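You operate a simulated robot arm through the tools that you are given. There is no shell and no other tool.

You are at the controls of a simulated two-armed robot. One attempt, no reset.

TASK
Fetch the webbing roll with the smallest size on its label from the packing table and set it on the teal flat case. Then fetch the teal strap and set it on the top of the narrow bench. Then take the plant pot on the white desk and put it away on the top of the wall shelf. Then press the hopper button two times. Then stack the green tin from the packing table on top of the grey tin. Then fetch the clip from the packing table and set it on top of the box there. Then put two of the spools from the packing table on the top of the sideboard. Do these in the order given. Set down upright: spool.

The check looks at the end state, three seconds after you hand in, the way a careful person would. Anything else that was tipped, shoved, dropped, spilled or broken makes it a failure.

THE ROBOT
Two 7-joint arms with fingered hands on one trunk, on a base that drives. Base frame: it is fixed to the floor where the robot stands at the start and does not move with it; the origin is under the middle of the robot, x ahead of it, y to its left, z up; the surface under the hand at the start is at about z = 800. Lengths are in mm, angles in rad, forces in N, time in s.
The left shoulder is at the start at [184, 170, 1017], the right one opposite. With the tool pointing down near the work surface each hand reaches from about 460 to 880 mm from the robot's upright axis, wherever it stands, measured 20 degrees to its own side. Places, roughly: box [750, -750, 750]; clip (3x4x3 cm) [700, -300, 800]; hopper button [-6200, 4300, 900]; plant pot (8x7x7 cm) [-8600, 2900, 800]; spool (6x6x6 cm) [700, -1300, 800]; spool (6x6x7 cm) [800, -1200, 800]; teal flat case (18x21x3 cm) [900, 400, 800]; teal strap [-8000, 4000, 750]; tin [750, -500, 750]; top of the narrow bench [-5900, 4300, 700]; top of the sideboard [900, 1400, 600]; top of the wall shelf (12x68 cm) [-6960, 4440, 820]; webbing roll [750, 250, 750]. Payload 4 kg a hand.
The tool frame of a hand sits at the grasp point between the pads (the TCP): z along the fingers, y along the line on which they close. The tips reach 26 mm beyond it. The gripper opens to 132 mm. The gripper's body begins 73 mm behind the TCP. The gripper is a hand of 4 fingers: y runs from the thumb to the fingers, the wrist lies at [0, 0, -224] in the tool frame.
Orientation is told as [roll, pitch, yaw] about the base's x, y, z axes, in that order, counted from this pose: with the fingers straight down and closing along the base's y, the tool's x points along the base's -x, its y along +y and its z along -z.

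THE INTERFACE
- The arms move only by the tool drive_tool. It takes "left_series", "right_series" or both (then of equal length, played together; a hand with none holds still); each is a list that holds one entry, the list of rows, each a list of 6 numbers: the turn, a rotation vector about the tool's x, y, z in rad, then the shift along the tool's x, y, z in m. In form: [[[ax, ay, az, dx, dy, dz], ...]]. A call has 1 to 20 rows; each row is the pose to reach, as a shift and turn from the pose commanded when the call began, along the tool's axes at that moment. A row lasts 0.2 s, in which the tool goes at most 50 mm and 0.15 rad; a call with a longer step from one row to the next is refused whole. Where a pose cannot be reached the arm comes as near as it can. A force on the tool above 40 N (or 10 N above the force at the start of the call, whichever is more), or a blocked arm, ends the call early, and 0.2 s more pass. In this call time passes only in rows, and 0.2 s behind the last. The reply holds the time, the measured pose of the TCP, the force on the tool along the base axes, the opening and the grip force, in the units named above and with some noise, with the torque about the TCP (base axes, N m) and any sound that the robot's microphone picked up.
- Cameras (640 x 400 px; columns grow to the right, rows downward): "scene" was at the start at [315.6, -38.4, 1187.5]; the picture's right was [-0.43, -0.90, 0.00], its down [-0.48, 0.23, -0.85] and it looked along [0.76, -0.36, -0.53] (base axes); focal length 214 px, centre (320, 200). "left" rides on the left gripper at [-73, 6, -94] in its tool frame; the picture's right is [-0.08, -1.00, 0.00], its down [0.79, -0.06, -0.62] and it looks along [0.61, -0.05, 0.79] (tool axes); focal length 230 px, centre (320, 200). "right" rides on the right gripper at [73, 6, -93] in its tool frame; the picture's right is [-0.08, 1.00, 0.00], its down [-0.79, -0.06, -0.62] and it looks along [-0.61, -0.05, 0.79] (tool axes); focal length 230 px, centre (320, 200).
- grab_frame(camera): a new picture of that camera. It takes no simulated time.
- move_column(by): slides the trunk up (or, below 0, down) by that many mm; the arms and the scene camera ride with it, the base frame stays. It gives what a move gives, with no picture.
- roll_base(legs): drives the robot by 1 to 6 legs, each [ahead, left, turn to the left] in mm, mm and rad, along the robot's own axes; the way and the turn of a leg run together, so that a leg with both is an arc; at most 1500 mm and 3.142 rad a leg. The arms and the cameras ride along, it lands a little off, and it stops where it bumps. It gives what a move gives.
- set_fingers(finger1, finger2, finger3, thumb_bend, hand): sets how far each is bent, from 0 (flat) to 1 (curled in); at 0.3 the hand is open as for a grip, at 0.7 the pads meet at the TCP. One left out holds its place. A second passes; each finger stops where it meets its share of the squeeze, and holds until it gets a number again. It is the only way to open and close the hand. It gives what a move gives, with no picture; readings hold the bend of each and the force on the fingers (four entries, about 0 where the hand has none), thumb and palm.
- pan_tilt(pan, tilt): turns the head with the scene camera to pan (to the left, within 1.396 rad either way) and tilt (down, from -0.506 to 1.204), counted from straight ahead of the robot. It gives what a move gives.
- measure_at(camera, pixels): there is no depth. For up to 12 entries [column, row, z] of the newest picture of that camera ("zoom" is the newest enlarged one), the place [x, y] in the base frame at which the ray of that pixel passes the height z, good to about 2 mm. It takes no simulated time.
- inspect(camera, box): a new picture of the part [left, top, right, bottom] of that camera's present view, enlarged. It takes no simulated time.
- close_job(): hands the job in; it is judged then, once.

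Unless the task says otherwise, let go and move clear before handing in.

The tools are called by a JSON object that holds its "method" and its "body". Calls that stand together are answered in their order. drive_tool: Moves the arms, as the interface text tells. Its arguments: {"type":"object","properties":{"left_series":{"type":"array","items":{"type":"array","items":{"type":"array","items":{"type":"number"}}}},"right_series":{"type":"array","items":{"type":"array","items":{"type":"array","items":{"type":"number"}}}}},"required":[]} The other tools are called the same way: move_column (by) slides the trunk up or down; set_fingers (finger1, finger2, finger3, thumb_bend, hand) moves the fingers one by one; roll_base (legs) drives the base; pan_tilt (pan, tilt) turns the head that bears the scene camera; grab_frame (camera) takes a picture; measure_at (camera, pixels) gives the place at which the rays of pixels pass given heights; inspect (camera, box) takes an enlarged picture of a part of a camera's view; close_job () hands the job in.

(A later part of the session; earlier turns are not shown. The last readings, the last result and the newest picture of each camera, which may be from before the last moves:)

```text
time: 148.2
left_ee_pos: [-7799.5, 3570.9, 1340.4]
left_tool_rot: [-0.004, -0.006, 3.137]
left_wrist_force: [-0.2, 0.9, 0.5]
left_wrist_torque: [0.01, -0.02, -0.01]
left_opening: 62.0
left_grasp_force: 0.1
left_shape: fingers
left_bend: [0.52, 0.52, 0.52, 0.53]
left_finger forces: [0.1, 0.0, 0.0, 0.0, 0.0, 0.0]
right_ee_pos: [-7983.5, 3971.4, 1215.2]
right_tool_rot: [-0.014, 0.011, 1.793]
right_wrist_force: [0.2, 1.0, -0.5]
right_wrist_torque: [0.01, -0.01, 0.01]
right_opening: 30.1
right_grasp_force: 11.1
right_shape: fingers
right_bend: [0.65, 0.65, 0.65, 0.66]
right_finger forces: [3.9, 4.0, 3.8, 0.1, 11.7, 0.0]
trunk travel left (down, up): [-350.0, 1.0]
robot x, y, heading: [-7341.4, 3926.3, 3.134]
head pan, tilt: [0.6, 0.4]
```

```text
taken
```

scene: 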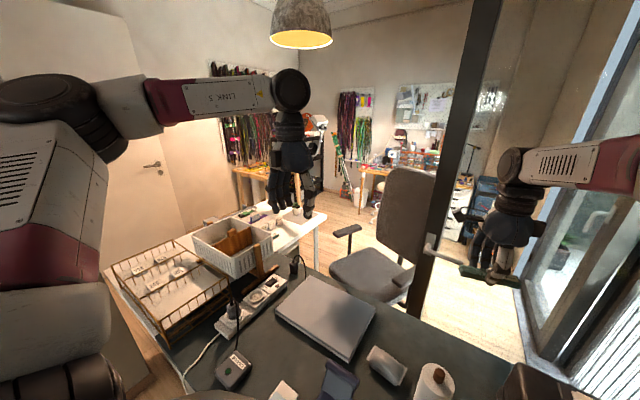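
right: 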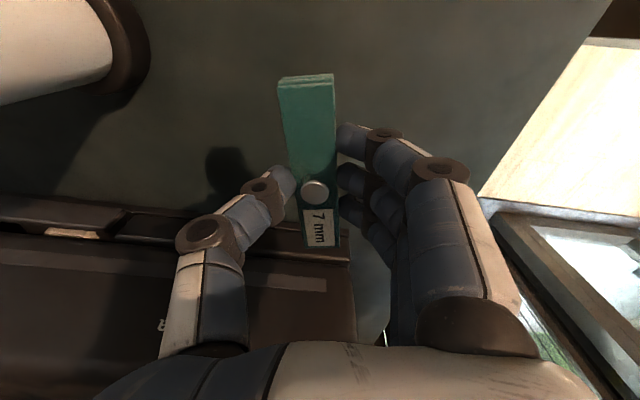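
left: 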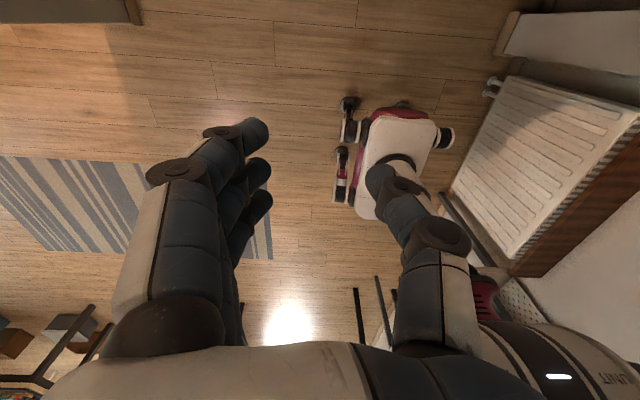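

The white desk runs along −x at y≈2700–3200, with the pot at its far end. I'll back off and drive to face the narrow bench.

{"method": "roll_base", "body": {"legs": [[-500, 0, 0], [-600, 600, 0], [0, 0, -1.563]]}}

{"method": "pan_tilt", "body": {"pan": 0.0, "tilt": 0.55}}

{"method": "grab_frame", "body": {"camera": "scene"}}

```text
time: 160.3
left_ee_pos: [-6599.1, 3778.7, 1340.8]
left_tool_rot: [-0.004, -0.007, 1.556]
left_wrist_force: [-0.1, 0.7, -0.1]
left_wrist_torque: [-0.01, 0.0, 0.02]
left_opening: 61.9
left_grasp_force: 0.1
left_shape: fingers
left_bend: [0.52, 0.52, 0.52, 0.53]
left_finger forces: [0.0, 0.0, 0.0, 0.1, 0.0, 0.0]
right_ee_pos: [-6196.3, 3959.8, 1214.8]
right_tool_rot: [-0.012, 0.011, 0.212]
right_wrist_force: [-0.6, -0.3, -0.4]
right_wrist_torque: [0.03, 0.01, 0.01]
right_opening: 29.4
right_grasp_force: 10.9
right_shape: fingers
right_bend: [0.65, 0.65, 0.65, 0.66]
right_finger forces: [3.6, 3.5, 3.6, 0.0, 10.8, 0.0]
trunk travel left (down, up): [-350.0, 1.0]
robot x, y, heading: [-6252.7, 3318.2, 1.559]
head pan, tilt: [0.6, 0.4]
```

```text
time: 161.3
left_ee_pos: [-6598.0, 3778.1, 1340.7]
left_tool_rot: [-0.003, -0.008, 1.557]
left_wrist_force: [0.0, 0.4, -0.4]
left_wrist_torque: [0.03, -0.01, 0.0]
left_opening: 62.2
left_grasp_force: 0.0
left_shape: fingers
left_bend: [0.52, 0.52, 0.52, 0.53]
left_finger forces: [0.0, 0.0, 0.1, 0.0, 0.0, 0.1]
right_ee_pos: [-6195.8, 3959.8, 1215.5]
right_tool_rot: [-0.012, 0.012, 0.209]
right_wrist_force: [-0.1, 0.5, -0.5]
right_wrist_torque: [0.0, -0.03, 0.0]
right_opening: 29.7
right_grasp_force: 10.8
right_shape: fingers
right_bend: [0.65, 0.65, 0.65, 0.66]
right_finger forces: [3.7, 3.6, 3.7, 0.0, 10.8, 0.1]
trunk travel left (down, up): [-350.0, 1.0]
robot x, y, heading: [-6254.0, 3319.4, 1.561]
head pan, tilt: [0.0, 0.55]
```

```text
taken
```

scene: 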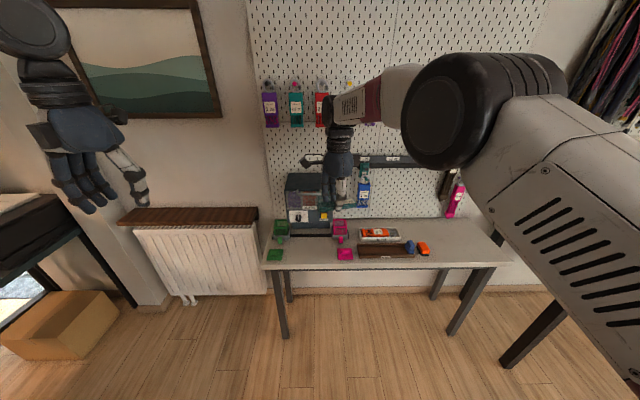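

Bench in view with the hopper at (305, 200). The right part of its top near (465, 248) is free. I'll measure and enlarge.

{"method": "inspect", "body": {"camera": "scene", "box": [250, 160, 450, 280]}}

{"method": "measure_at", "body": {"camera": "scene", "pixels": [[285, 338, 0], [452, 335, 0], [263, 268, 780], [509, 262, 780], [270, 222, 780], [480, 220, 780], [263, 268, 720], [509, 262, 720], [120, 225, 820], [257, 224, 820], [430, 255, 780], [470, 245, 780]]}}

{"method": "grab_frame", "body": {"camera": "right"}}

```text
3.20 times, centred on (350, 220) of scene
```

zoom: 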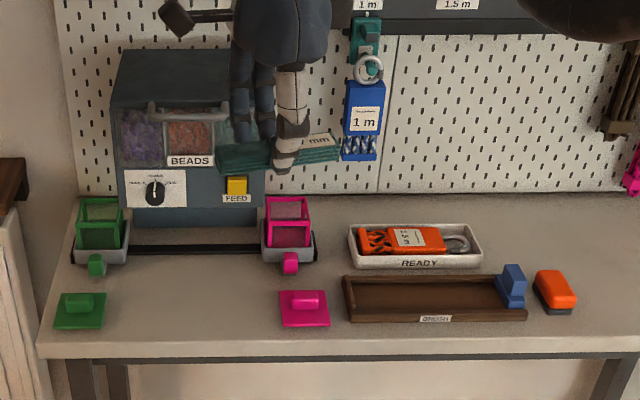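

```text
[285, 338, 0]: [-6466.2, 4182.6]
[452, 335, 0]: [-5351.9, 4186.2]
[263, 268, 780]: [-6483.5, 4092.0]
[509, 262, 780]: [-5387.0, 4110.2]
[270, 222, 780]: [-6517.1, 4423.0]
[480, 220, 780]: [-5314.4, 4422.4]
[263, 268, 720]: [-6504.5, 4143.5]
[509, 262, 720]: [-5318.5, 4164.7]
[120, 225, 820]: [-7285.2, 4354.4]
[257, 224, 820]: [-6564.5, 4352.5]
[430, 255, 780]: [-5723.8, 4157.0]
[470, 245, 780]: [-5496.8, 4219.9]
```

```text
taken
```

right: 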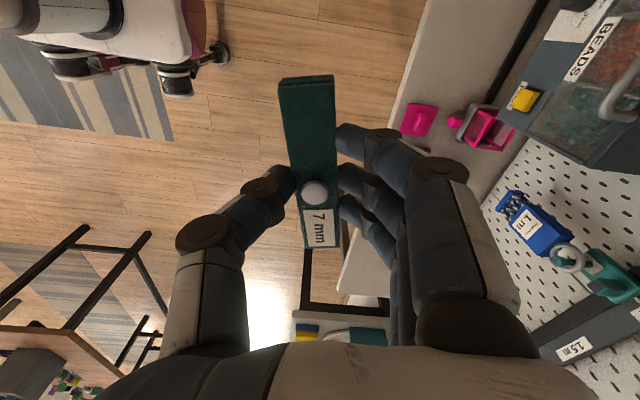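

{"method": "measure_at", "body": {"camera": "scene", "pixels": [[345.3, 255, 740], [345.3, 255, 780], [345.3, 255, 820], [323.5, 214, 850], [323.5, 214, 900], [323.5, 214, 950]]}}

{"method": "measure_at", "body": {"camera": "right", "pixels": [[419, 121, 740], [419, 121, 780], [419, 121, 820], [524, 98, 850], [524, 98, 900], [524, 98, 950], [358, 250, 780], [375, 300, 780]]}}

```text
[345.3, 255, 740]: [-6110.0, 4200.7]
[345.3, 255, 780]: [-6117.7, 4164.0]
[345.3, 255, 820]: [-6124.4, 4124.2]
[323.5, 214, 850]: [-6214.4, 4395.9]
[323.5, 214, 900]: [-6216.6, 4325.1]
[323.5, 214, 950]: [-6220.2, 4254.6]
```

```text
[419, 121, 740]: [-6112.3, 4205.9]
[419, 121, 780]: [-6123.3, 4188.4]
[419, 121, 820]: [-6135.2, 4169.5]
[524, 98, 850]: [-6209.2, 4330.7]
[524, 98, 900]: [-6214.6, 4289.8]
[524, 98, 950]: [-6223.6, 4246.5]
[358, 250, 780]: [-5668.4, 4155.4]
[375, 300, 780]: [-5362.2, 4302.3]
```

The bench top comes out at z≈720, button around z≈950. I'll turn the hand back to natural yaw and retract it, then move in front of the bench's free right part.

{"method": "drive_tool", "body": {"right_series": [[[0, 0, -0.1352, -0.0066, -0.0137, 0], [0, 0, -0.2704, -0.0132, -0.0273, 0], [0, 0, -0.4056, -0.0198, -0.041, 0], [0, 0, -0.5408, -0.0264, -0.0546, 0], [0, 0, -0.676, -0.033, -0.0683, 0], [0, 0, -0.8112, -0.0397, -0.082, 0], [0, 0, -0.9464, -0.0463, -0.0956, 0], [0, 0, -1.0816, -0.0529, -0.1093, 0], [0, 0, -1.2168, -0.0595, -0.1229, 0], [0, 0, -1.352, -0.0661, -0.1366, 0]]]}}

{"method": "roll_base", "body": {"legs": [[0, -474, 0], [280, 0, 0]]}}

{"method": "pan_tilt", "body": {"pan": -0.1, "tilt": 0.75}}

{"method": "grab_frame", "body": {"camera": "scene"}}

{"method": "grab_frame", "body": {"camera": "right"}}

```text
time: 163.5
left_ee_pos: [-6597.2, 3779.5, 1340.8]
left_tool_rot: [-0.004, -0.008, 1.555]
left_wrist_force: [0.2, -0.6, 0.3]
left_wrist_torque: [0.02, 0.0, -0.02]
left_opening: 62.2
left_grasp_force: 0.1
left_shape: fingers
left_bend: [0.52, 0.52, 0.52, 0.53]
left_finger forces: [0.0, 0.1, 0.1, 0.1, 0.1, 0.1]
right_ee_pos: [-6102.7, 3837.8, 1216.6]
right_tool_rot: [0.009, 0.017, 1.566]
right_wrist_force: [-0.1, 0.1, 0.4]
right_wrist_torque: [0.0, 0.03, -0.01]
right_opening: 29.6
right_grasp_force: 10.5
right_shape: fingers
right_bend: [0.65, 0.65, 0.65, 0.66]
right_finger forces: [3.5, 3.7, 3.6, 0.0, 10.8, 0.0]
trunk travel left (down, up): [-350.0, 1.0]
robot x, y, heading: [-6245.6, 3316.6, 1.554]
head pan, tilt: [0.0, 0.55]
```

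```text
time: 169.6
left_ee_pos: [-6129.0, 4053.2, 1340.7]
left_tool_rot: [-0.003, -0.005, 1.553]
left_wrist_force: [-0.7, 1.1, 0.4]
left_wrist_torque: [-0.01, 0.04, 0.01]
left_opening: 62.3
left_grasp_force: 0.1
left_shape: fingers
left_bend: [0.52, 0.52, 0.52, 0.53]
left_finger forces: [0.0, 0.0, 0.1, 0.1, 0.0, 0.0]
right_ee_pos: [-5633.8, 4112.9, 1217.0]
right_tool_rot: [0.006, 0.015, 1.56]
right_wrist_force: [-0.8, 0.2, -0.6]
right_wrist_torque: [0.0, 0.02, 0.01]
right_opening: 29.4
right_grasp_force: 11.0
right_shape: fingers
right_bend: [0.65, 0.65, 0.65, 0.66]
right_finger forces: [3.6, 3.6, 3.7, 0.0, 10.8, 0.0]
trunk travel left (down, up): [-350.0, 1.0]
robot x, y, heading: [-5782.7, 3588.5, 1.551]
head pan, tilt: [0.0, 0.55]
```

```text
time: 170.3
left_ee_pos: [-6129.9, 4053.3, 1341.2]
left_tool_rot: [-0.005, -0.008, 1.553]
left_wrist_force: [0.6, 0.6, -0.1]
left_wrist_torque: [-0.01, -0.02, 0.01]
left_opening: 61.9
left_grasp_force: 0.0
left_shape: fingers
left_bend: [0.52, 0.52, 0.52, 0.53]
left_finger forces: [0.1, 0.0, 0.1, 0.1, 0.0, 0.0]
right_ee_pos: [-5633.2, 4111.1, 1216.9]
right_tool_rot: [0.006, 0.015, 1.559]
right_wrist_force: [1.6, 0.5, 0.1]
right_wrist_torque: [0.01, 0.01, 0.0]
right_opening: 29.8
right_grasp_force: 10.6
right_shape: fingers
right_bend: [0.65, 0.65, 0.65, 0.66]
right_finger forces: [3.6, 3.5, 3.6, 0.0, 11.0, 0.0]
trunk travel left (down, up): [-350.0, 1.0]
robot x, y, heading: [-5779.1, 3592.1, 1.551]
head pan, tilt: [-0.099, 0.75]
```

```text
taken
```

scene: 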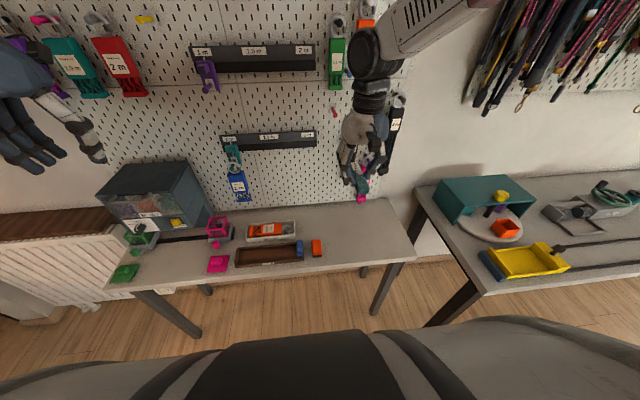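

```text
taken
```

right: 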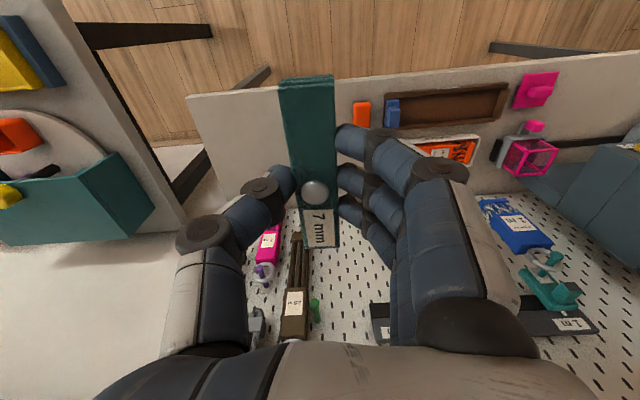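

I'll measure the bench edges and the orange item to choose the spot.

{"method": "measure_at", "body": {"camera": "right", "pixels": [[187, 97, 722], [362, 115, 735], [353, 128, 735], [371, 102, 735], [640, 55, 722], [215, 150, 722], [275, 210, 722]]}}

{"method": "measure_at", "body": {"camera": "scene", "pixels": [[417, 257, 722], [107, 288, 722], [317, 248, 735], [388, 197, 722], [388, 175, 850], [362, 200, 850]]}}

```text
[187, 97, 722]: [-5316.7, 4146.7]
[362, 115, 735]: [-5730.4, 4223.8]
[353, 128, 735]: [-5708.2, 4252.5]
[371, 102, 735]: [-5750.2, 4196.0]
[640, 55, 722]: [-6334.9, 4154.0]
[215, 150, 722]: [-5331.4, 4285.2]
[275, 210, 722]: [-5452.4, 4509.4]
```

```text
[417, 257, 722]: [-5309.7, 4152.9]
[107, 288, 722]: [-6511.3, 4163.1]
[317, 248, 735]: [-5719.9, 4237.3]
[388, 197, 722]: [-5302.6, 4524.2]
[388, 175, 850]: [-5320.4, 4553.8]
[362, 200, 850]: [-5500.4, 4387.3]
```

Bench top z≈722, spanning x −6511…−5310, y 4150…4500. I'll lower the trunk 300 mm, then extend to (−5530, 4270).

{"method": "move_column", "body": {"by": -300}}

{"method": "drive_tool", "body": {"right_series": [[[0, 0, 0, -0.04, -0.025, 0.0], [0, 0, 0, -0.08, -0.05, 0.02], [0, 0, 0, -0.12, -0.075, 0.045], [0, 0, 0, -0.158, -0.102, 0.075]]]}}

{"method": "grab_frame", "body": {"camera": "right"}}

{"method": "grab_frame", "body": {"camera": "scene"}}

```text
time: 173.3
left_ee_pos: [-6128.0, 4051.2, 1041.6]
left_tool_rot: [-0.005, -0.009, 1.551]
left_wrist_force: [-0.3, 0.4, -0.2]
left_wrist_torque: [-0.01, -0.02, 0.01]
left_opening: 62.0
left_grasp_force: 0.2
left_shape: fingers
left_bend: [0.52, 0.52, 0.52, 0.53]
left_finger forces: [0.1, 0.0, 0.0, 0.1, 0.0, 0.0]
right_ee_pos: [-5632.4, 4110.2, 917.7]
right_tool_rot: [0.007, 0.012, 1.559]
right_wrist_force: [-0.1, 0.5, -0.7]
right_wrist_torque: [0.01, -0.01, 0.01]
right_opening: 29.5
right_grasp_force: 10.9
right_shape: fingers
right_bend: [0.65, 0.65, 0.65, 0.66]
right_finger forces: [3.5, 3.6, 3.7, 0.0, 10.8, 0.1]
trunk travel left (down, up): [-50.0, 301.0]
robot x, y, heading: [-5783.5, 3587.9, 1.554]
head pan, tilt: [-0.099, 0.75]
```

```text
refused: row 2 steps farther than a row can; nothing moved
```

```text
taken
```

right: 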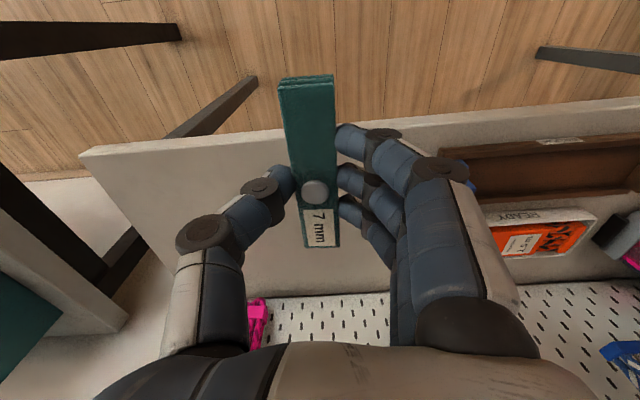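

```text
taken
```

scene: 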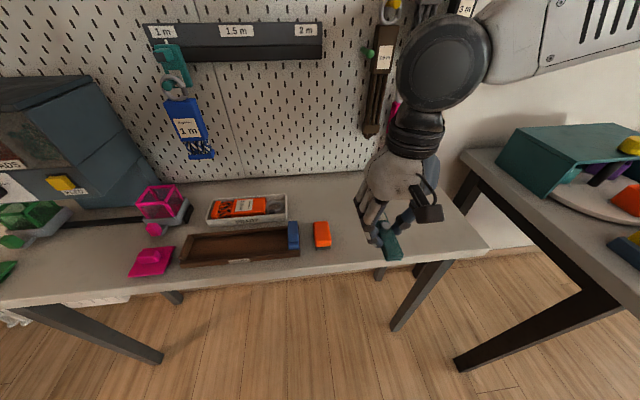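

The step was too long. I'll redo with smaller steps to (−5530, 4230), keeping off the hanging straps.

{"method": "drive_tool", "body": {"right_series": [[[0, 0, 0, -0.03, -0.025, 0.01], [0, 0, 0, -0.06, -0.05, 0.02], [0, 0, 0, -0.09, -0.075, 0.045], [0, 0, 0, -0.121, -0.1, 0.07], [0, 0, 0, -0.121, -0.1, 0.105], [0, 0, 0, -0.121, -0.1, 0.14]]]}}

{"method": "grab_frame", "body": {"camera": "right"}}

{"method": "grab_frame", "body": {"camera": "scene"}}

```text
time: 174.8
left_ee_pos: [-6128.0, 4052.5, 1040.2]
left_tool_rot: [-0.004, -0.007, 1.553]
left_wrist_force: [0.0, -0.6, 1.2]
left_wrist_torque: [-0.01, -0.02, -0.01]
left_opening: 62.1
left_grasp_force: 0.0
left_shape: fingers
left_bend: [0.52, 0.52, 0.52, 0.53]
left_finger forces: [0.0, 0.0, 0.0, 0.0, 0.0, 0.0]
right_ee_pos: [-5532.7, 4229.0, 773.1]
right_tool_rot: [0.007, 0.015, 1.561]
right_wrist_force: [0.3, 0.6, 0.0]
right_wrist_torque: [0.0, -0.04, -0.01]
right_opening: 29.4
right_grasp_force: 10.3
right_shape: fingers
right_bend: [0.65, 0.65, 0.65, 0.66]
right_finger forces: [3.6, 3.5, 3.6, 0.0, 10.6, 0.1]
trunk travel left (down, up): [-50.0, 301.0]
robot x, y, heading: [-5781.1, 3589.4, 1.549]
head pan, tilt: [-0.099, 0.75]
```

```text
taken
```

right: 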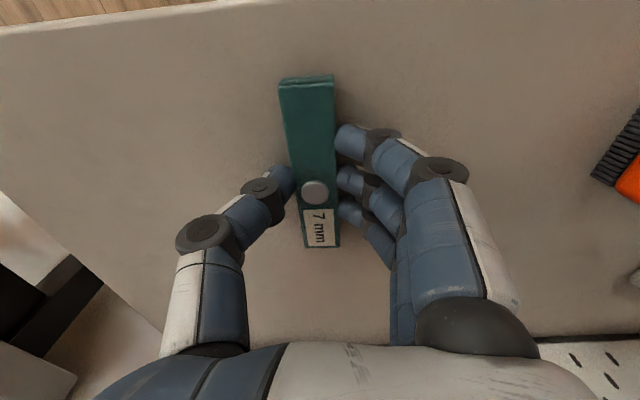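

```text
taken
```

scene: 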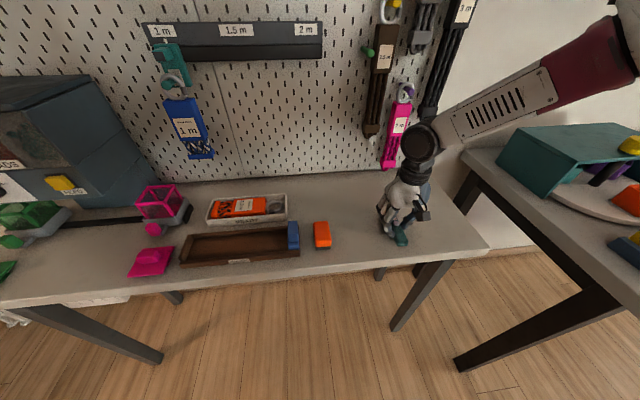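

Above the free spot. I'll lower slowly to contact.

{"method": "drive_tool", "body": {"right_series": [[[0, 0, 0, 0, 0, 0.006], [0, 0, 0, 0, 0, 0.011], [0, 0, 0, 0, 0, 0.015], [0, 0, 0, 0, 0, 0.018]]]}}

```text
time: 175.5
left_ee_pos: [-6129.6, 4050.2, 1042.9]
left_tool_rot: [-0.003, -0.013, 1.552]
left_wrist_force: [0.1, -0.6, -0.4]
left_wrist_torque: [-0.01, -0.03, 0.0]
left_opening: 61.9
left_grasp_force: 0.2
left_shape: fingers
left_bend: [0.52, 0.52, 0.52, 0.53]
left_finger forces: [0.0, 0.0, 0.0, 0.1, 0.0, 0.1]
right_ee_pos: [-5532.8, 4230.8, 770.0]
right_tool_rot: [0.008, -0.002, 1.56]
right_wrist_force: [1.8, -4.0, 36.8]
right_wrist_torque: [-0.17, -0.67, -0.11]
right_opening: 29.2
right_grasp_force: 26.2
right_shape: fingers
right_bend: [0.67, 0.67, 0.66, 0.69]
right_finger forces: [4.9, 5.1, 5.0, 0.1, 37.3, 0.0]
trunk travel left (down, up): [-50.0, 301.0]
robot x, y, heading: [-5782.9, 3592.2, 1.55]
head pan, tilt: [-0.099, 0.75]
stopped in row 3 (right hand): the force on the tool passed its limit at 45 N (the readings are from after the stop); the commanded pose is now the measured one
```

Contact came at TCP z≈770 (bench ≈740). I'll ease up slightly to remove the pressure.

{"method": "drive_tool", "body": {"right_series": [[[0, 0, 0, 0, 0, -0.003]]]}}

{"method": "grab_frame", "body": {"camera": "right"}}

```text
time: 175.9
left_ee_pos: [-6130.0, 4051.3, 1042.3]
left_tool_rot: [-0.002, -0.011, 1.552]
left_wrist_force: [-0.3, 1.0, -0.9]
left_wrist_torque: [-0.01, 0.05, -0.01]
left_opening: 62.1
left_grasp_force: 0.1
left_shape: fingers
left_bend: [0.52, 0.52, 0.52, 0.53]
left_finger forces: [0.0, 0.0, 0.0, 0.0, 0.1, 0.0]
right_ee_pos: [-5533.0, 4231.9, 769.5]
right_tool_rot: [0.006, 0.003, 1.559]
right_wrist_force: [1.0, 2.6, 35.2]
right_wrist_torque: [0.1, -0.61, 0.05]
right_opening: 29.1
right_grasp_force: 25.8
right_shape: fingers
right_bend: [0.67, 0.67, 0.66, 0.69]
right_finger forces: [5.1, 5.2, 5.1, 0.0, 34.9, 0.0]
trunk travel left (down, up): [-50.0, 301.0]
robot x, y, heading: [-5778.3, 3588.5, 1.549]
head pan, tilt: [-0.099, 0.75]
```

```text
taken
```

right: 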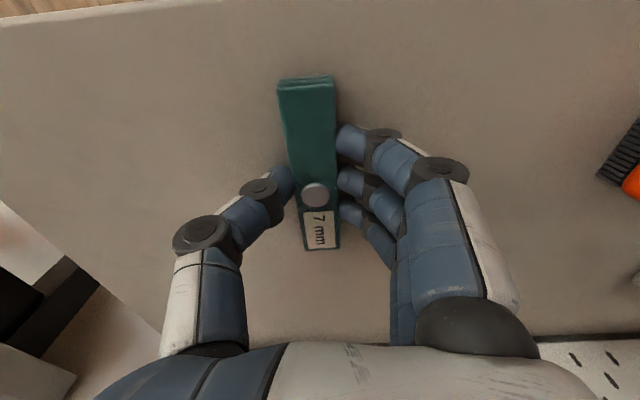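

{"method": "drive_tool", "body": {"right_series": [[[0, 0, 0, 0, 0, -0.004]]]}}

```text
time: 176.3
left_ee_pos: [-6129.1, 4052.4, 1040.6]
left_tool_rot: [-0.002, -0.007, 1.55]
left_wrist_force: [-0.4, 0.2, 0.4]
left_wrist_torque: [0.0, -0.02, -0.03]
left_opening: 62.1
left_grasp_force: 0.1
left_shape: fingers
left_bend: [0.52, 0.52, 0.52, 0.53]
left_finger forces: [0.1, 0.0, 0.1, 0.1, 0.0, 0.0]
right_ee_pos: [-5532.6, 4230.5, 770.1]
right_tool_rot: [0.007, 0.008, 1.561]
right_wrist_force: [-1.2, 5.3, 19.6]
right_wrist_torque: [0.13, -0.28, 0.08]
right_opening: 29.5
right_grasp_force: 18.9
right_shape: fingers
right_bend: [0.66, 0.67, 0.66, 0.68]
right_finger forces: [4.6, 5.0, 5.2, 0.0, 23.1, 0.1]
trunk travel left (down, up): [-50.0, 301.0]
robot x, y, heading: [-5781.1, 3589.3, 1.552]
head pan, tilt: [-0.099, 0.75]
```

{"method": "drive_tool", "body": {"right_series": [[[0, 0, 0, 0, 0, -0.003]]]}}

```text
time: 176.7
left_ee_pos: [-6128.9, 4052.7, 1039.7]
left_tool_rot: [-0.004, -0.004, 1.552]
left_wrist_force: [-0.5, -0.1, 0.7]
left_wrist_torque: [-0.04, -0.01, 0.04]
left_opening: 62.1
left_grasp_force: 0.0
left_shape: fingers
left_bend: [0.52, 0.52, 0.52, 0.53]
left_finger forces: [0.0, 0.1, 0.0, 0.0, 0.0, 0.1]
right_ee_pos: [-5532.0, 4229.1, 771.4]
right_tool_rot: [0.007, 0.013, 1.557]
right_wrist_force: [-1.4, 1.6, 5.0]
right_wrist_torque: [0.04, -0.01, 0.02]
right_opening: 29.5
right_grasp_force: 12.7
right_shape: fingers
right_bend: [0.66, 0.66, 0.66, 0.67]
right_finger forces: [4.0, 4.4, 4.5, 0.1, 12.0, 0.0]
trunk travel left (down, up): [-50.0, 301.0]
robot x, y, heading: [-5780.7, 3585.0, 1.548]
head pan, tilt: [-0.099, 0.75]
```

Light contact now (5 N). I'll release.

{"method": "set_fingers", "body": {"hand": "right", "finger1": 0.55, "finger2": 0.55, "finger3": 0.55, "thumb_bend": 0.55}}

{"method": "grab_frame", "body": {"camera": "right"}}

```text
time: 177.7
left_ee_pos: [-6128.3, 4052.1, 1041.0]
left_tool_rot: [-0.004, -0.007, 1.552]
left_wrist_force: [0.8, -0.1, 0.0]
left_wrist_torque: [0.02, -0.05, 0.02]
left_opening: 62.2
left_grasp_force: 0.1
left_shape: fingers
left_bend: [0.52, 0.52, 0.52, 0.53]
left_finger forces: [0.0, 0.0, 0.0, 0.0, 0.1, 0.0]
right_ee_pos: [-5533.1, 4230.7, 772.8]
right_tool_rot: [0.004, 0.007, 1.559]
right_wrist_force: [-2.2, -1.5, 5.5]
right_wrist_torque: [-0.01, -0.13, -0.05]
right_opening: 50.4
right_grasp_force: 2.8
right_shape: fingers
right_bend: [0.55, 0.55, 0.55, 0.57]
right_finger forces: [0.0, 0.1, 0.0, 0.1, 5.7, 0.0]
trunk travel left (down, up): [-50.0, 301.0]
robot x, y, heading: [-5782.1, 3589.6, 1.551]
head pan, tilt: [-0.099, 0.75]
```

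```text
taken
```

right: 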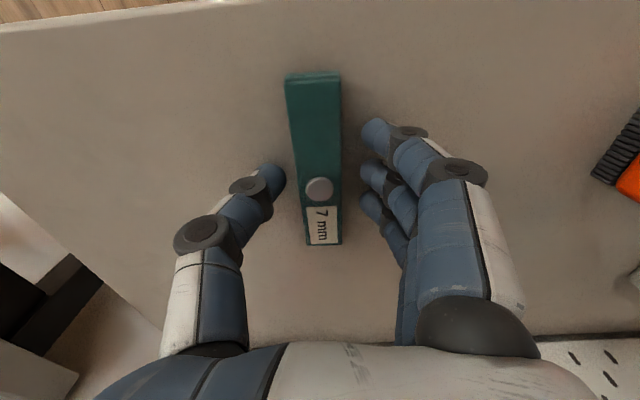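

The strap is free and flat. I'll rise and retract the hand.

{"method": "drive_tool", "body": {"right_series": [[[0, 0, 0, 0, 0, -0.03], [0, 0, 0, 0, 0, -0.07], [0, 0, 0, 0, 0, -0.11], [0, 0, 0, 0.0, 0, -0.15], [0, 0, 0, 0.035, 0.02, -0.18], [0, 0, 0, 0.07, 0.04, -0.2], [0, 0, 0, 0.11, 0.06, -0.22], [0, 0, 0, 0.15, 0.08, -0.24]]]}}

{"method": "grab_frame", "body": {"camera": "scene"}}

```text
refused: row 5 steps farther than a row can; nothing moved
```

```text
taken
```

scene: 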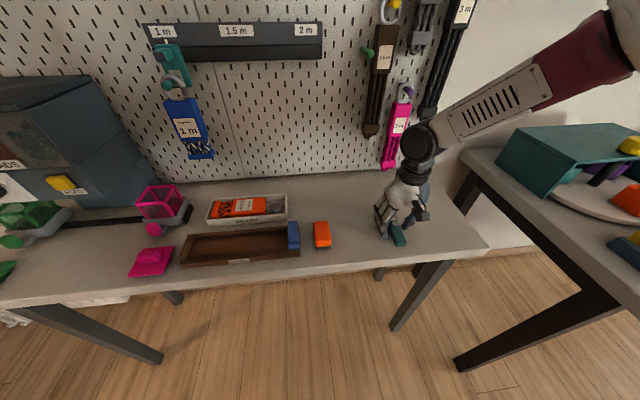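

{"method": "drive_tool", "body": {"right_series": [[[0, 0, 0, 0, 0, -0.03], [0, 0, 0, 0, 0, -0.07], [0, 0, 0, 0, 0, -0.11], [0, 0, 0, 0.0, 0, -0.15], [0, 0, 0, 0.03, 0.01, -0.18], [0, 0, 0, 0.06, 0.03, -0.2], [0, 0, 0, 0.1, 0.045, -0.22], [0, 0, 0, 0.14, 0.06, -0.24]]]}}

{"method": "grab_frame", "body": {"camera": "scene"}}

```text
time: 179.5
left_ee_pos: [-6128.5, 4052.4, 1042.0]
left_tool_rot: [-0.003, -0.01, 1.552]
left_wrist_force: [-0.1, -0.8, 0.3]
left_wrist_torque: [0.01, 0.03, 0.0]
left_opening: 62.2
left_grasp_force: 0.0
left_shape: fingers
left_bend: [0.52, 0.52, 0.52, 0.53]
left_finger forces: [0.0, 0.0, 0.1, 0.0, 0.0, 0.1]
right_ee_pos: [-5591.3, 4091.4, 1012.8]
right_tool_rot: [0.007, 0.008, 1.559]
right_wrist_force: [0.4, -0.4, 0.9]
right_wrist_torque: [0.02, 0.01, 0.01]
right_opening: 54.0
right_grasp_force: 0.0
right_shape: fingers
right_bend: [0.55, 0.55, 0.55, 0.55]
right_finger forces: [0.0, 0.0, 0.1, 0.0, 0.0, 0.1]
trunk travel left (down, up): [-50.0, 301.0]
robot x, y, heading: [-5784.8, 3593.5, 1.55]
head pan, tilt: [-0.099, 0.75]
```

```text
taken
```

scene: 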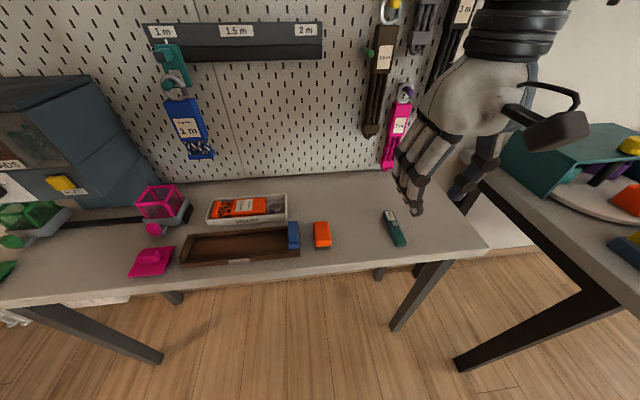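

Step 2 done: the strap lies on the bench at (395, 228). Next the plant pot: I'll back off, turn to −x, and go look through the left doorway.

{"method": "roll_base", "body": {"legs": [[-600, 0, 0], [0, 0, 1.59], [800, 1050, 0]]}}

{"method": "pan_tilt", "body": {"pan": 0.0, "tilt": 0.25}}

{"method": "grab_frame", "body": {"camera": "scene"}}

```text
time: 195.8
left_ee_pos: [-7042.6, 1597.0, 1040.2]
left_tool_rot: [-0.003, -0.007, 3.136]
left_wrist_force: [0.0, -0.4, -0.5]
left_wrist_torque: [0.03, 0.02, 0.0]
left_opening: 62.1
left_grasp_force: 0.1
left_shape: fingers
left_bend: [0.52, 0.52, 0.52, 0.53]
left_finger forces: [0.0, 0.0, 0.0, 0.0, 0.0, 0.0]
right_ee_pos: [-7087.1, 2132.7, 1012.2]
right_tool_rot: [0.007, 0.009, -3.141]
right_wrist_force: [-0.6, 0.0, 0.2]
right_wrist_torque: [-0.01, 0.02, -0.02]
right_opening: 53.9
right_grasp_force: 0.0
right_shape: fingers
right_bend: [0.55, 0.55, 0.55, 0.55]
right_finger forces: [0.1, 0.1, 0.1, 0.0, 0.0, 0.1]
trunk travel left (down, up): [-50.0, 301.0]
robot x, y, heading: [-6587.0, 1947.9, 3.135]
head pan, tilt: [-0.099, 0.75]
```

```text
time: 196.8
left_ee_pos: [-7042.8, 1597.6, 1040.9]
left_tool_rot: [-0.003, -0.007, 3.134]
left_wrist_force: [0.4, -0.8, 0.0]
left_wrist_torque: [0.01, -0.02, -0.01]
left_opening: 62.4
left_grasp_force: 0.1
left_shape: fingers
left_bend: [0.52, 0.52, 0.52, 0.53]
left_finger forces: [0.0, 0.1, 0.1, 0.0, 0.0, 0.1]
right_ee_pos: [-7087.7, 2133.2, 1013.5]
right_tool_rot: [0.008, 0.01, -3.14]
right_wrist_force: [-0.2, -0.5, -0.6]
right_wrist_torque: [0.0, 0.0, 0.0]
right_opening: 53.8
right_grasp_force: 0.1
right_shape: fingers
right_bend: [0.55, 0.55, 0.55, 0.55]
right_finger forces: [0.0, 0.0, 0.1, 0.0, 0.0, 0.1]
trunk travel left (down, up): [-50.0, 301.0]
robot x, y, heading: [-6582.6, 1948.5, 3.131]
head pan, tilt: [0.0, 0.25]
```

```text
taken
```

scene: 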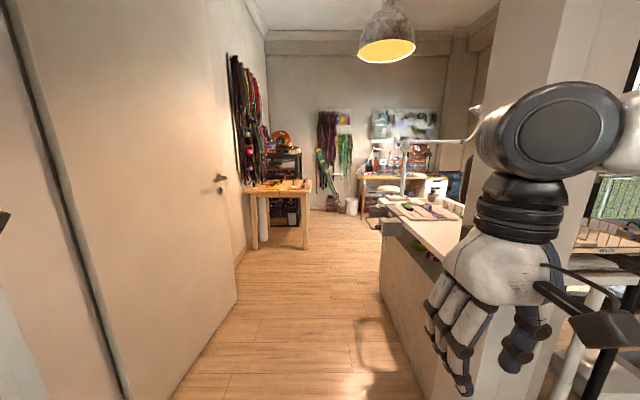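

A passage along the white desk is visible; a small pot seems to stand near (432, 200). I'll enlarge and measure the passage.

{"method": "inspect", "body": {"camera": "scene", "box": [360, 150, 480, 250]}}

{"method": "measure_at", "body": {"camera": "scene", "pixels": [[237, 300, 0], [250, 250, 0], [381, 290, 0], [435, 395, 0], [310, 247, 0], [345, 214, 0], [432, 200, 800], [380, 203, 800], [462, 262, 790], [176, 395, 0], [385, 220, 790]]}}

```text
4.00 times, centred on (420, 200) of scene
```

zoom: 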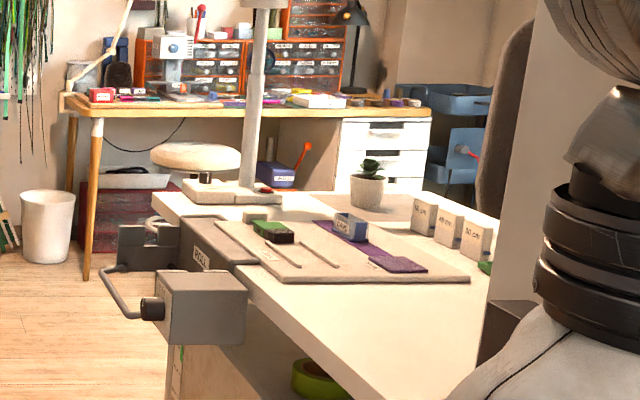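

```text
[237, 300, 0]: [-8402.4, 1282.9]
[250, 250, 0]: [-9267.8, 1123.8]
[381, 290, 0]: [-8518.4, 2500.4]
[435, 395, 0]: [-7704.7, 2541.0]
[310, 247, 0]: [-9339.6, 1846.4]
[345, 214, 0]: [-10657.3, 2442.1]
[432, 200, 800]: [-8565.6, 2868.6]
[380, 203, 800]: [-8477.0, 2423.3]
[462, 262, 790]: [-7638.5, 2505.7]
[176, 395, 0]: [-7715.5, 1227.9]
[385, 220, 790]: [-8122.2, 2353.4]
```

The pot stands near (−8600, 2880) with a lamp pole beside it. I'll drive into the passage for a closer look.

{"method": "roll_base", "body": {"legs": [[1400, 0, 0.0]]}}

{"method": "pan_tilt", "body": {"pan": -0.9, "tilt": 0.35}}

{"method": "grab_frame", "body": {"camera": "scene"}}

{"method": "grab_frame", "body": {"camera": "right"}}

```text
time: 200.0
left_ee_pos: [-7497.7, 1624.5, 1052.1]
left_tool_rot: [-0.016, -0.04, 3.047]
left_wrist_force: [1.0, 0.2, 1.3]
left_wrist_torque: [0.03, 0.05, -0.03]
left_opening: 62.1
left_grasp_force: 0.0
left_shape: fingers
left_bend: [0.52, 0.52, 0.52, 0.53]
left_finger forces: [0.1, 0.0, 0.0, 0.0, 0.0, 0.0]
right_ee_pos: [-7494.8, 2160.3, 1047.3]
right_tool_rot: [-0.006, -0.072, 3.066]
right_wrist_force: [0.0, 0.1, -1.1]
right_wrist_torque: [0.02, 0.0, 0.01]
right_opening: 53.9
right_grasp_force: 0.1
right_shape: fingers
right_bend: [0.55, 0.55, 0.55, 0.55]
right_finger forces: [0.1, 0.0, 0.0, 0.0, 0.0, 0.0]
trunk travel left (down, up): [-50.0, 301.0]
robot x, y, heading: [-7034.6, 1946.8, 3.044]
head pan, tilt: [0.0, 0.25]
stopped in leg 1: the robot was blocked; the commanded pose is now the measured one
```

```text
time: 201.2
left_ee_pos: [-7496.5, 1622.3, 1051.9]
left_tool_rot: [-0.02, -0.043, 3.047]
left_wrist_force: [0.2, 0.4, 1.3]
left_wrist_torque: [-0.01, 0.0, -0.02]
left_opening: 62.0
left_grasp_force: 0.1
left_shape: fingers
left_bend: [0.52, 0.52, 0.52, 0.53]
left_finger forces: [0.0, 0.0, 0.0, 0.1, 0.1, 0.0]
right_ee_pos: [-7494.3, 2161.6, 1046.2]
right_tool_rot: [-0.005, -0.071, 3.064]
right_wrist_force: [-0.3, -0.8, -0.8]
right_wrist_torque: [-0.02, -0.01, -0.02]
right_opening: 53.9
right_grasp_force: 0.0
right_shape: fingers
right_bend: [0.55, 0.55, 0.55, 0.55]
right_finger forces: [0.1, 0.0, 0.1, 0.0, 0.0, 0.0]
trunk travel left (down, up): [-50.0, 301.0]
robot x, y, heading: [-7041.8, 1951.3, 3.048]
head pan, tilt: [-0.901, 0.351]
```

```text
taken
```

scene: 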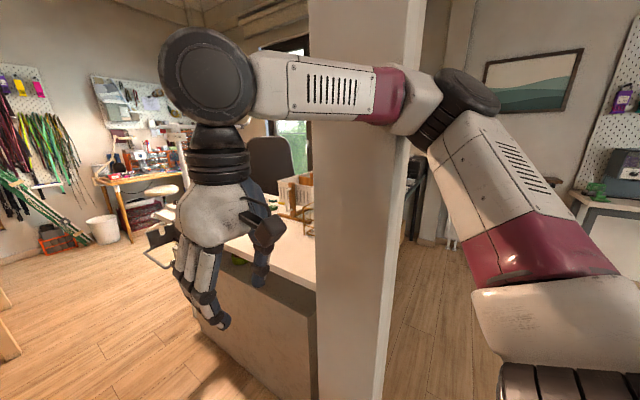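

```text
taken
```

right: 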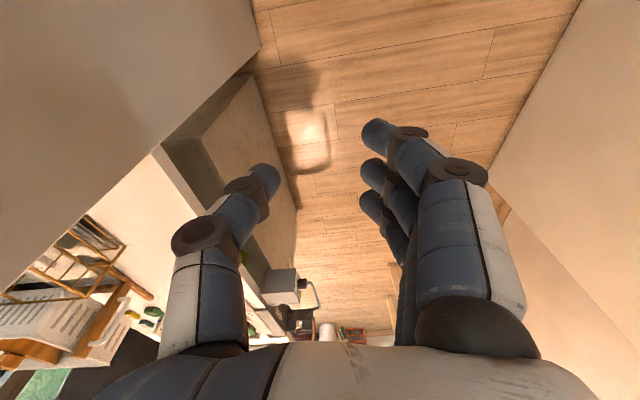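

The drive was blocked: my right elbow met the doorway's post. I'll back up, and pass the doorway sideways instead (facing +y, hands in front), which needs much less width.

{"method": "roll_base", "body": {"legs": [[-450, 0, 0], [0, 250, 0], [0, 0, -1.477]]}}

{"method": "pan_tilt", "body": {"pan": 0.0, "tilt": 0.5}}

{"method": "grab_frame", "body": {"camera": "scene"}}

{"method": "pan_tilt", "body": {"pan": 1.2, "tilt": 0.4}}

{"method": "grab_frame", "body": {"camera": "scene"}}

```text
time: 209.9
left_ee_pos: [-6991.6, 2108.3, 1040.7]
left_tool_rot: [-0.003, -0.008, 1.584]
left_wrist_force: [0.5, -0.1, -0.4]
left_wrist_torque: [0.01, 0.01, 0.04]
left_opening: 62.1
left_grasp_force: 0.0
left_shape: fingers
left_bend: [0.52, 0.52, 0.52, 0.53]
left_finger forces: [0.0, 0.1, 0.1, 0.0, 0.0, 0.0]
right_ee_pos: [-6456.1, 2164.3, 1022.0]
right_tool_rot: [0.011, -0.02, 1.597]
right_wrist_force: [-0.3, -0.1, -0.3]
right_wrist_torque: [0.01, 0.0, 0.01]
right_opening: 53.8
right_grasp_force: 0.0
right_shape: fingers
right_bend: [0.55, 0.55, 0.55, 0.55]
right_finger forces: [0.0, 0.1, 0.0, 0.0, 0.0, 0.0]
trunk travel left (down, up): [-50.0, 301.0]
robot x, y, heading: [-6630.7, 1658.4, 1.584]
head pan, tilt: [-0.901, 0.351]
```

```text
time: 211.1
left_ee_pos: [-6992.2, 2109.4, 1040.4]
left_tool_rot: [-0.003, -0.006, 1.585]
left_wrist_force: [0.2, 0.0, 0.2]
left_wrist_torque: [-0.01, 0.05, -0.03]
left_opening: 62.0
left_grasp_force: 0.1
left_shape: fingers
left_bend: [0.52, 0.52, 0.52, 0.53]
left_finger forces: [0.1, 0.0, 0.0, 0.0, 0.0, 0.1]
right_ee_pos: [-6456.3, 2165.5, 1022.0]
right_tool_rot: [0.01, -0.02, 1.598]
right_wrist_force: [0.5, 0.9, 0.5]
right_wrist_torque: [0.07, 0.0, -0.01]
right_opening: 54.1
right_grasp_force: 0.0
right_shape: fingers
right_bend: [0.55, 0.55, 0.55, 0.55]
right_finger forces: [0.0, 0.0, 0.0, 0.1, 0.0, 0.0]
trunk travel left (down, up): [-50.0, 301.0]
robot x, y, heading: [-6631.3, 1660.3, 1.584]
head pan, tilt: [0.0, 0.499]
```

```text
taken
```

scene: 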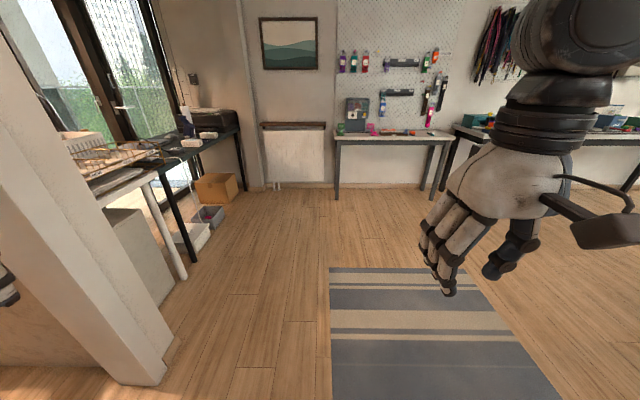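

```text
time: 212.5
left_ee_pos: [-6990.9, 2109.0, 1040.7]
left_tool_rot: [-0.003, -0.009, 1.585]
left_wrist_force: [0.1, -0.6, -0.2]
left_wrist_torque: [0.03, 0.02, 0.0]
left_opening: 61.9
left_grasp_force: 0.2
left_shape: fingers
left_bend: [0.52, 0.52, 0.52, 0.53]
left_finger forces: [0.0, 0.0, 0.0, 0.0, 0.1, 0.0]
right_ee_pos: [-6456.8, 2164.9, 1021.0]
right_tool_rot: [0.01, -0.022, 1.598]
right_wrist_force: [0.6, -0.2, 0.1]
right_wrist_torque: [-0.02, 0.02, 0.01]
right_opening: 54.0
right_grasp_force: 0.0
right_shape: fingers
right_bend: [0.55, 0.55, 0.55, 0.55]
right_finger forces: [0.1, 0.1, 0.0, 0.1, 0.0, 0.1]
trunk travel left (down, up): [-50.0, 301.0]
robot x, y, heading: [-6631.5, 1660.9, 1.586]
head pan, tilt: [1.201, 0.4]
```

```text
taken
```

scene: 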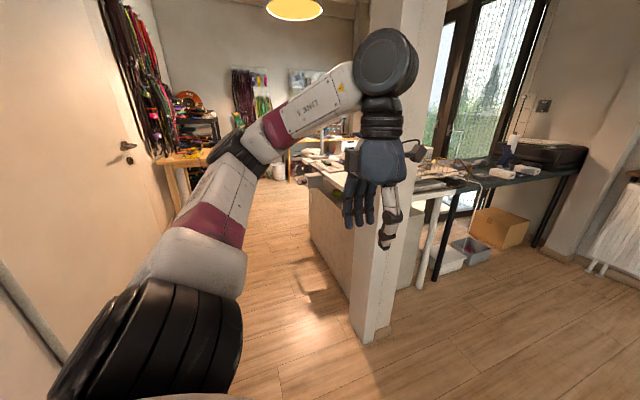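

I'll measure the post and doorway edges once more before sliding left.

{"method": "measure_at", "body": {"camera": "scene", "pixels": [[352, 330, 0], [370, 343, 0], [391, 325, 0], [68, 358, 0], [150, 285, 0], [310, 238, 0], [352, 293, 0], [345, 180, 790], [310, 182, 790]]}}

{"method": "roll_base", "body": {"legs": [[0, 0, -0.015], [0, 900, 0]]}}

{"method": "grab_frame", "body": {"camera": "scene"}}

```text
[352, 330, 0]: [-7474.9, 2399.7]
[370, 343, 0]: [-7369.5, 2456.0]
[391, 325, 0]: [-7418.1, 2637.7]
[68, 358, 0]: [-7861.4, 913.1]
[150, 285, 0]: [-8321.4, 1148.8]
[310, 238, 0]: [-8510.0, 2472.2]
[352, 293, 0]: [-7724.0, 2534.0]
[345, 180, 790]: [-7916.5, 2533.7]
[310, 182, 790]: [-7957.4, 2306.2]
```

```text
time: 221.0
left_ee_pos: [-7878.2, 2111.2, 1040.2]
left_tool_rot: [-0.005, -0.006, 1.575]
left_wrist_force: [0.3, -0.7, -0.3]
left_wrist_torque: [0.01, 0.01, -0.02]
left_opening: 62.0
left_grasp_force: 0.1
left_shape: fingers
left_bend: [0.52, 0.52, 0.52, 0.53]
left_finger forces: [0.0, 0.1, 0.1, 0.1, 0.0, 0.1]
right_ee_pos: [-7342.9, 2162.8, 1022.5]
right_tool_rot: [0.01, -0.021, 1.59]
right_wrist_force: [-0.5, -0.1, 0.5]
right_wrist_torque: [0.0, 0.01, 0.02]
right_opening: 54.0
right_grasp_force: 0.1
right_shape: fingers
right_bend: [0.55, 0.55, 0.55, 0.55]
right_finger forces: [0.0, 0.0, 0.1, 0.1, 0.0, 0.1]
trunk travel left (down, up): [-50.0, 301.0]
robot x, y, heading: [-7520.4, 1658.9, 1.57]
head pan, tilt: [1.201, 0.4]
```

```text
taken
```

scene: 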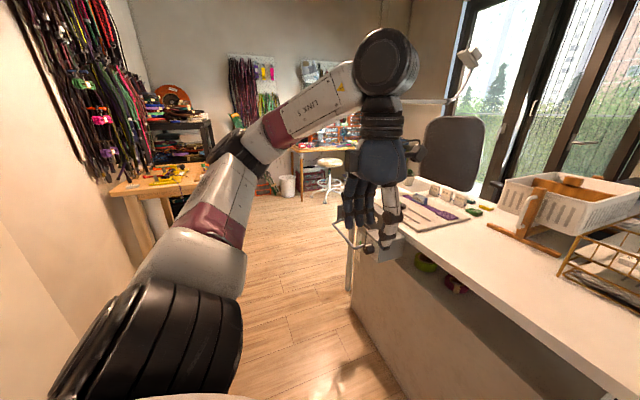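

Passing fine. I'll slide on another 700 mm and look at the desk end.

{"method": "roll_base", "body": {"legs": [[0, 700, 0]]}}

{"method": "pan_tilt", "body": {"pan": 0.25, "tilt": 0.45}}

{"method": "grab_frame", "body": {"camera": "scene"}}

{"method": "grab_frame", "body": {"camera": "left"}}

```text
time: 227.7
left_ee_pos: [-8580.5, 2116.3, 1040.5]
left_tool_rot: [-0.004, -0.007, 1.563]
left_wrist_force: [0.4, 0.7, 0.1]
left_wrist_torque: [-0.02, 0.03, 0.02]
left_opening: 61.9
left_grasp_force: 0.1
left_shape: fingers
left_bend: [0.52, 0.52, 0.52, 0.53]
left_finger forces: [0.0, 0.1, 0.0, 0.1, 0.0, 0.0]
right_ee_pos: [-8044.4, 2160.6, 1022.4]
right_tool_rot: [0.01, -0.021, 1.577]
right_wrist_force: [-0.4, 0.5, 0.3]
right_wrist_torque: [0.01, 0.0, 0.01]
right_opening: 54.1
right_grasp_force: 0.1
right_shape: fingers
right_bend: [0.55, 0.55, 0.55, 0.55]
right_finger forces: [0.0, 0.0, 0.1, 0.1, 0.1, 0.0]
trunk travel left (down, up): [-50.0, 301.0]
robot x, y, heading: [-8228.4, 1658.0, 1.56]
head pan, tilt: [1.201, 0.4]
```

```text
time: 228.9
left_ee_pos: [-8580.8, 2117.0, 1041.1]
left_tool_rot: [-0.003, -0.006, 1.565]
left_wrist_force: [-0.2, 0.9, -0.2]
left_wrist_torque: [-0.02, 0.0, 0.0]
left_opening: 62.1
left_grasp_force: 0.2
left_shape: fingers
left_bend: [0.52, 0.52, 0.52, 0.53]
left_finger forces: [0.0, 0.0, 0.1, 0.1, 0.1, 0.0]
right_ee_pos: [-8044.6, 2160.7, 1021.9]
right_tool_rot: [0.01, -0.021, 1.578]
right_wrist_force: [0.2, -0.1, -0.5]
right_wrist_torque: [-0.01, 0.0, 0.03]
right_opening: 54.0
right_grasp_force: 0.1
right_shape: fingers
right_bend: [0.55, 0.55, 0.55, 0.55]
right_finger forces: [0.1, 0.0, 0.0, 0.0, 0.1, 0.1]
trunk travel left (down, up): [-50.0, 301.0]
robot x, y, heading: [-8229.2, 1659.1, 1.567]
head pan, tilt: [0.25, 0.45]
```

```text
taken
```

scene: 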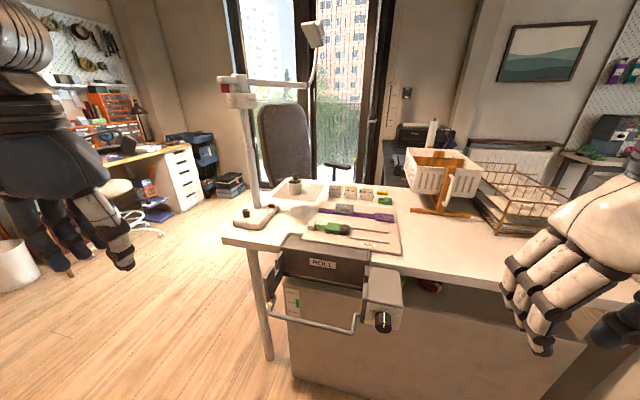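

```text
taken
```

left: 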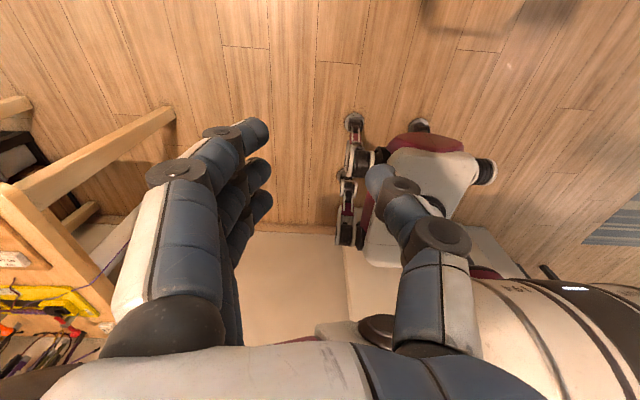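

The pot stands at (295, 186) behind the lamp base at (255, 215). I'll enlarge and measure.

{"method": "inspect", "body": {"camera": "scene", "box": [210, 20, 410, 260]}}

{"method": "measure_at", "body": {"camera": "scene", "pixels": [[295, 193, 790], [289, 185, 820], [302, 185, 820], [255, 220, 790], [257, 205, 800], [222, 240, 790], [400, 283, 900], [320, 255, 900], [245, 85, 1200], [245, 85, 1300], [310, 85, 1250], [375, 325, 850]]}}

```text
1.67 times, centred on (310, 140) of scene
```

zoom: 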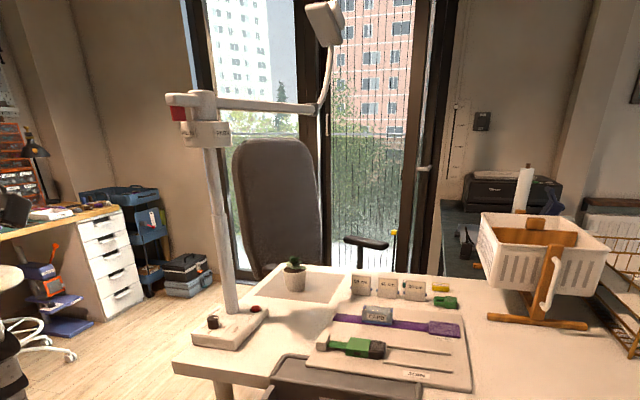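

```text
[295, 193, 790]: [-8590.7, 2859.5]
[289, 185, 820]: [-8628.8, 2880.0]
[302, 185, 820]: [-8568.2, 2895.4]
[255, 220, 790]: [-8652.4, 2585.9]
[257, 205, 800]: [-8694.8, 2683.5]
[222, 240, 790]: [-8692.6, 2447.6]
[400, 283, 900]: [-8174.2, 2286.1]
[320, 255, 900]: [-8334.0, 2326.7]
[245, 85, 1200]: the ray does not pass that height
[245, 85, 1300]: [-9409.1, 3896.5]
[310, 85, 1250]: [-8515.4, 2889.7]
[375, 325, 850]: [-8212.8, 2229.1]
```

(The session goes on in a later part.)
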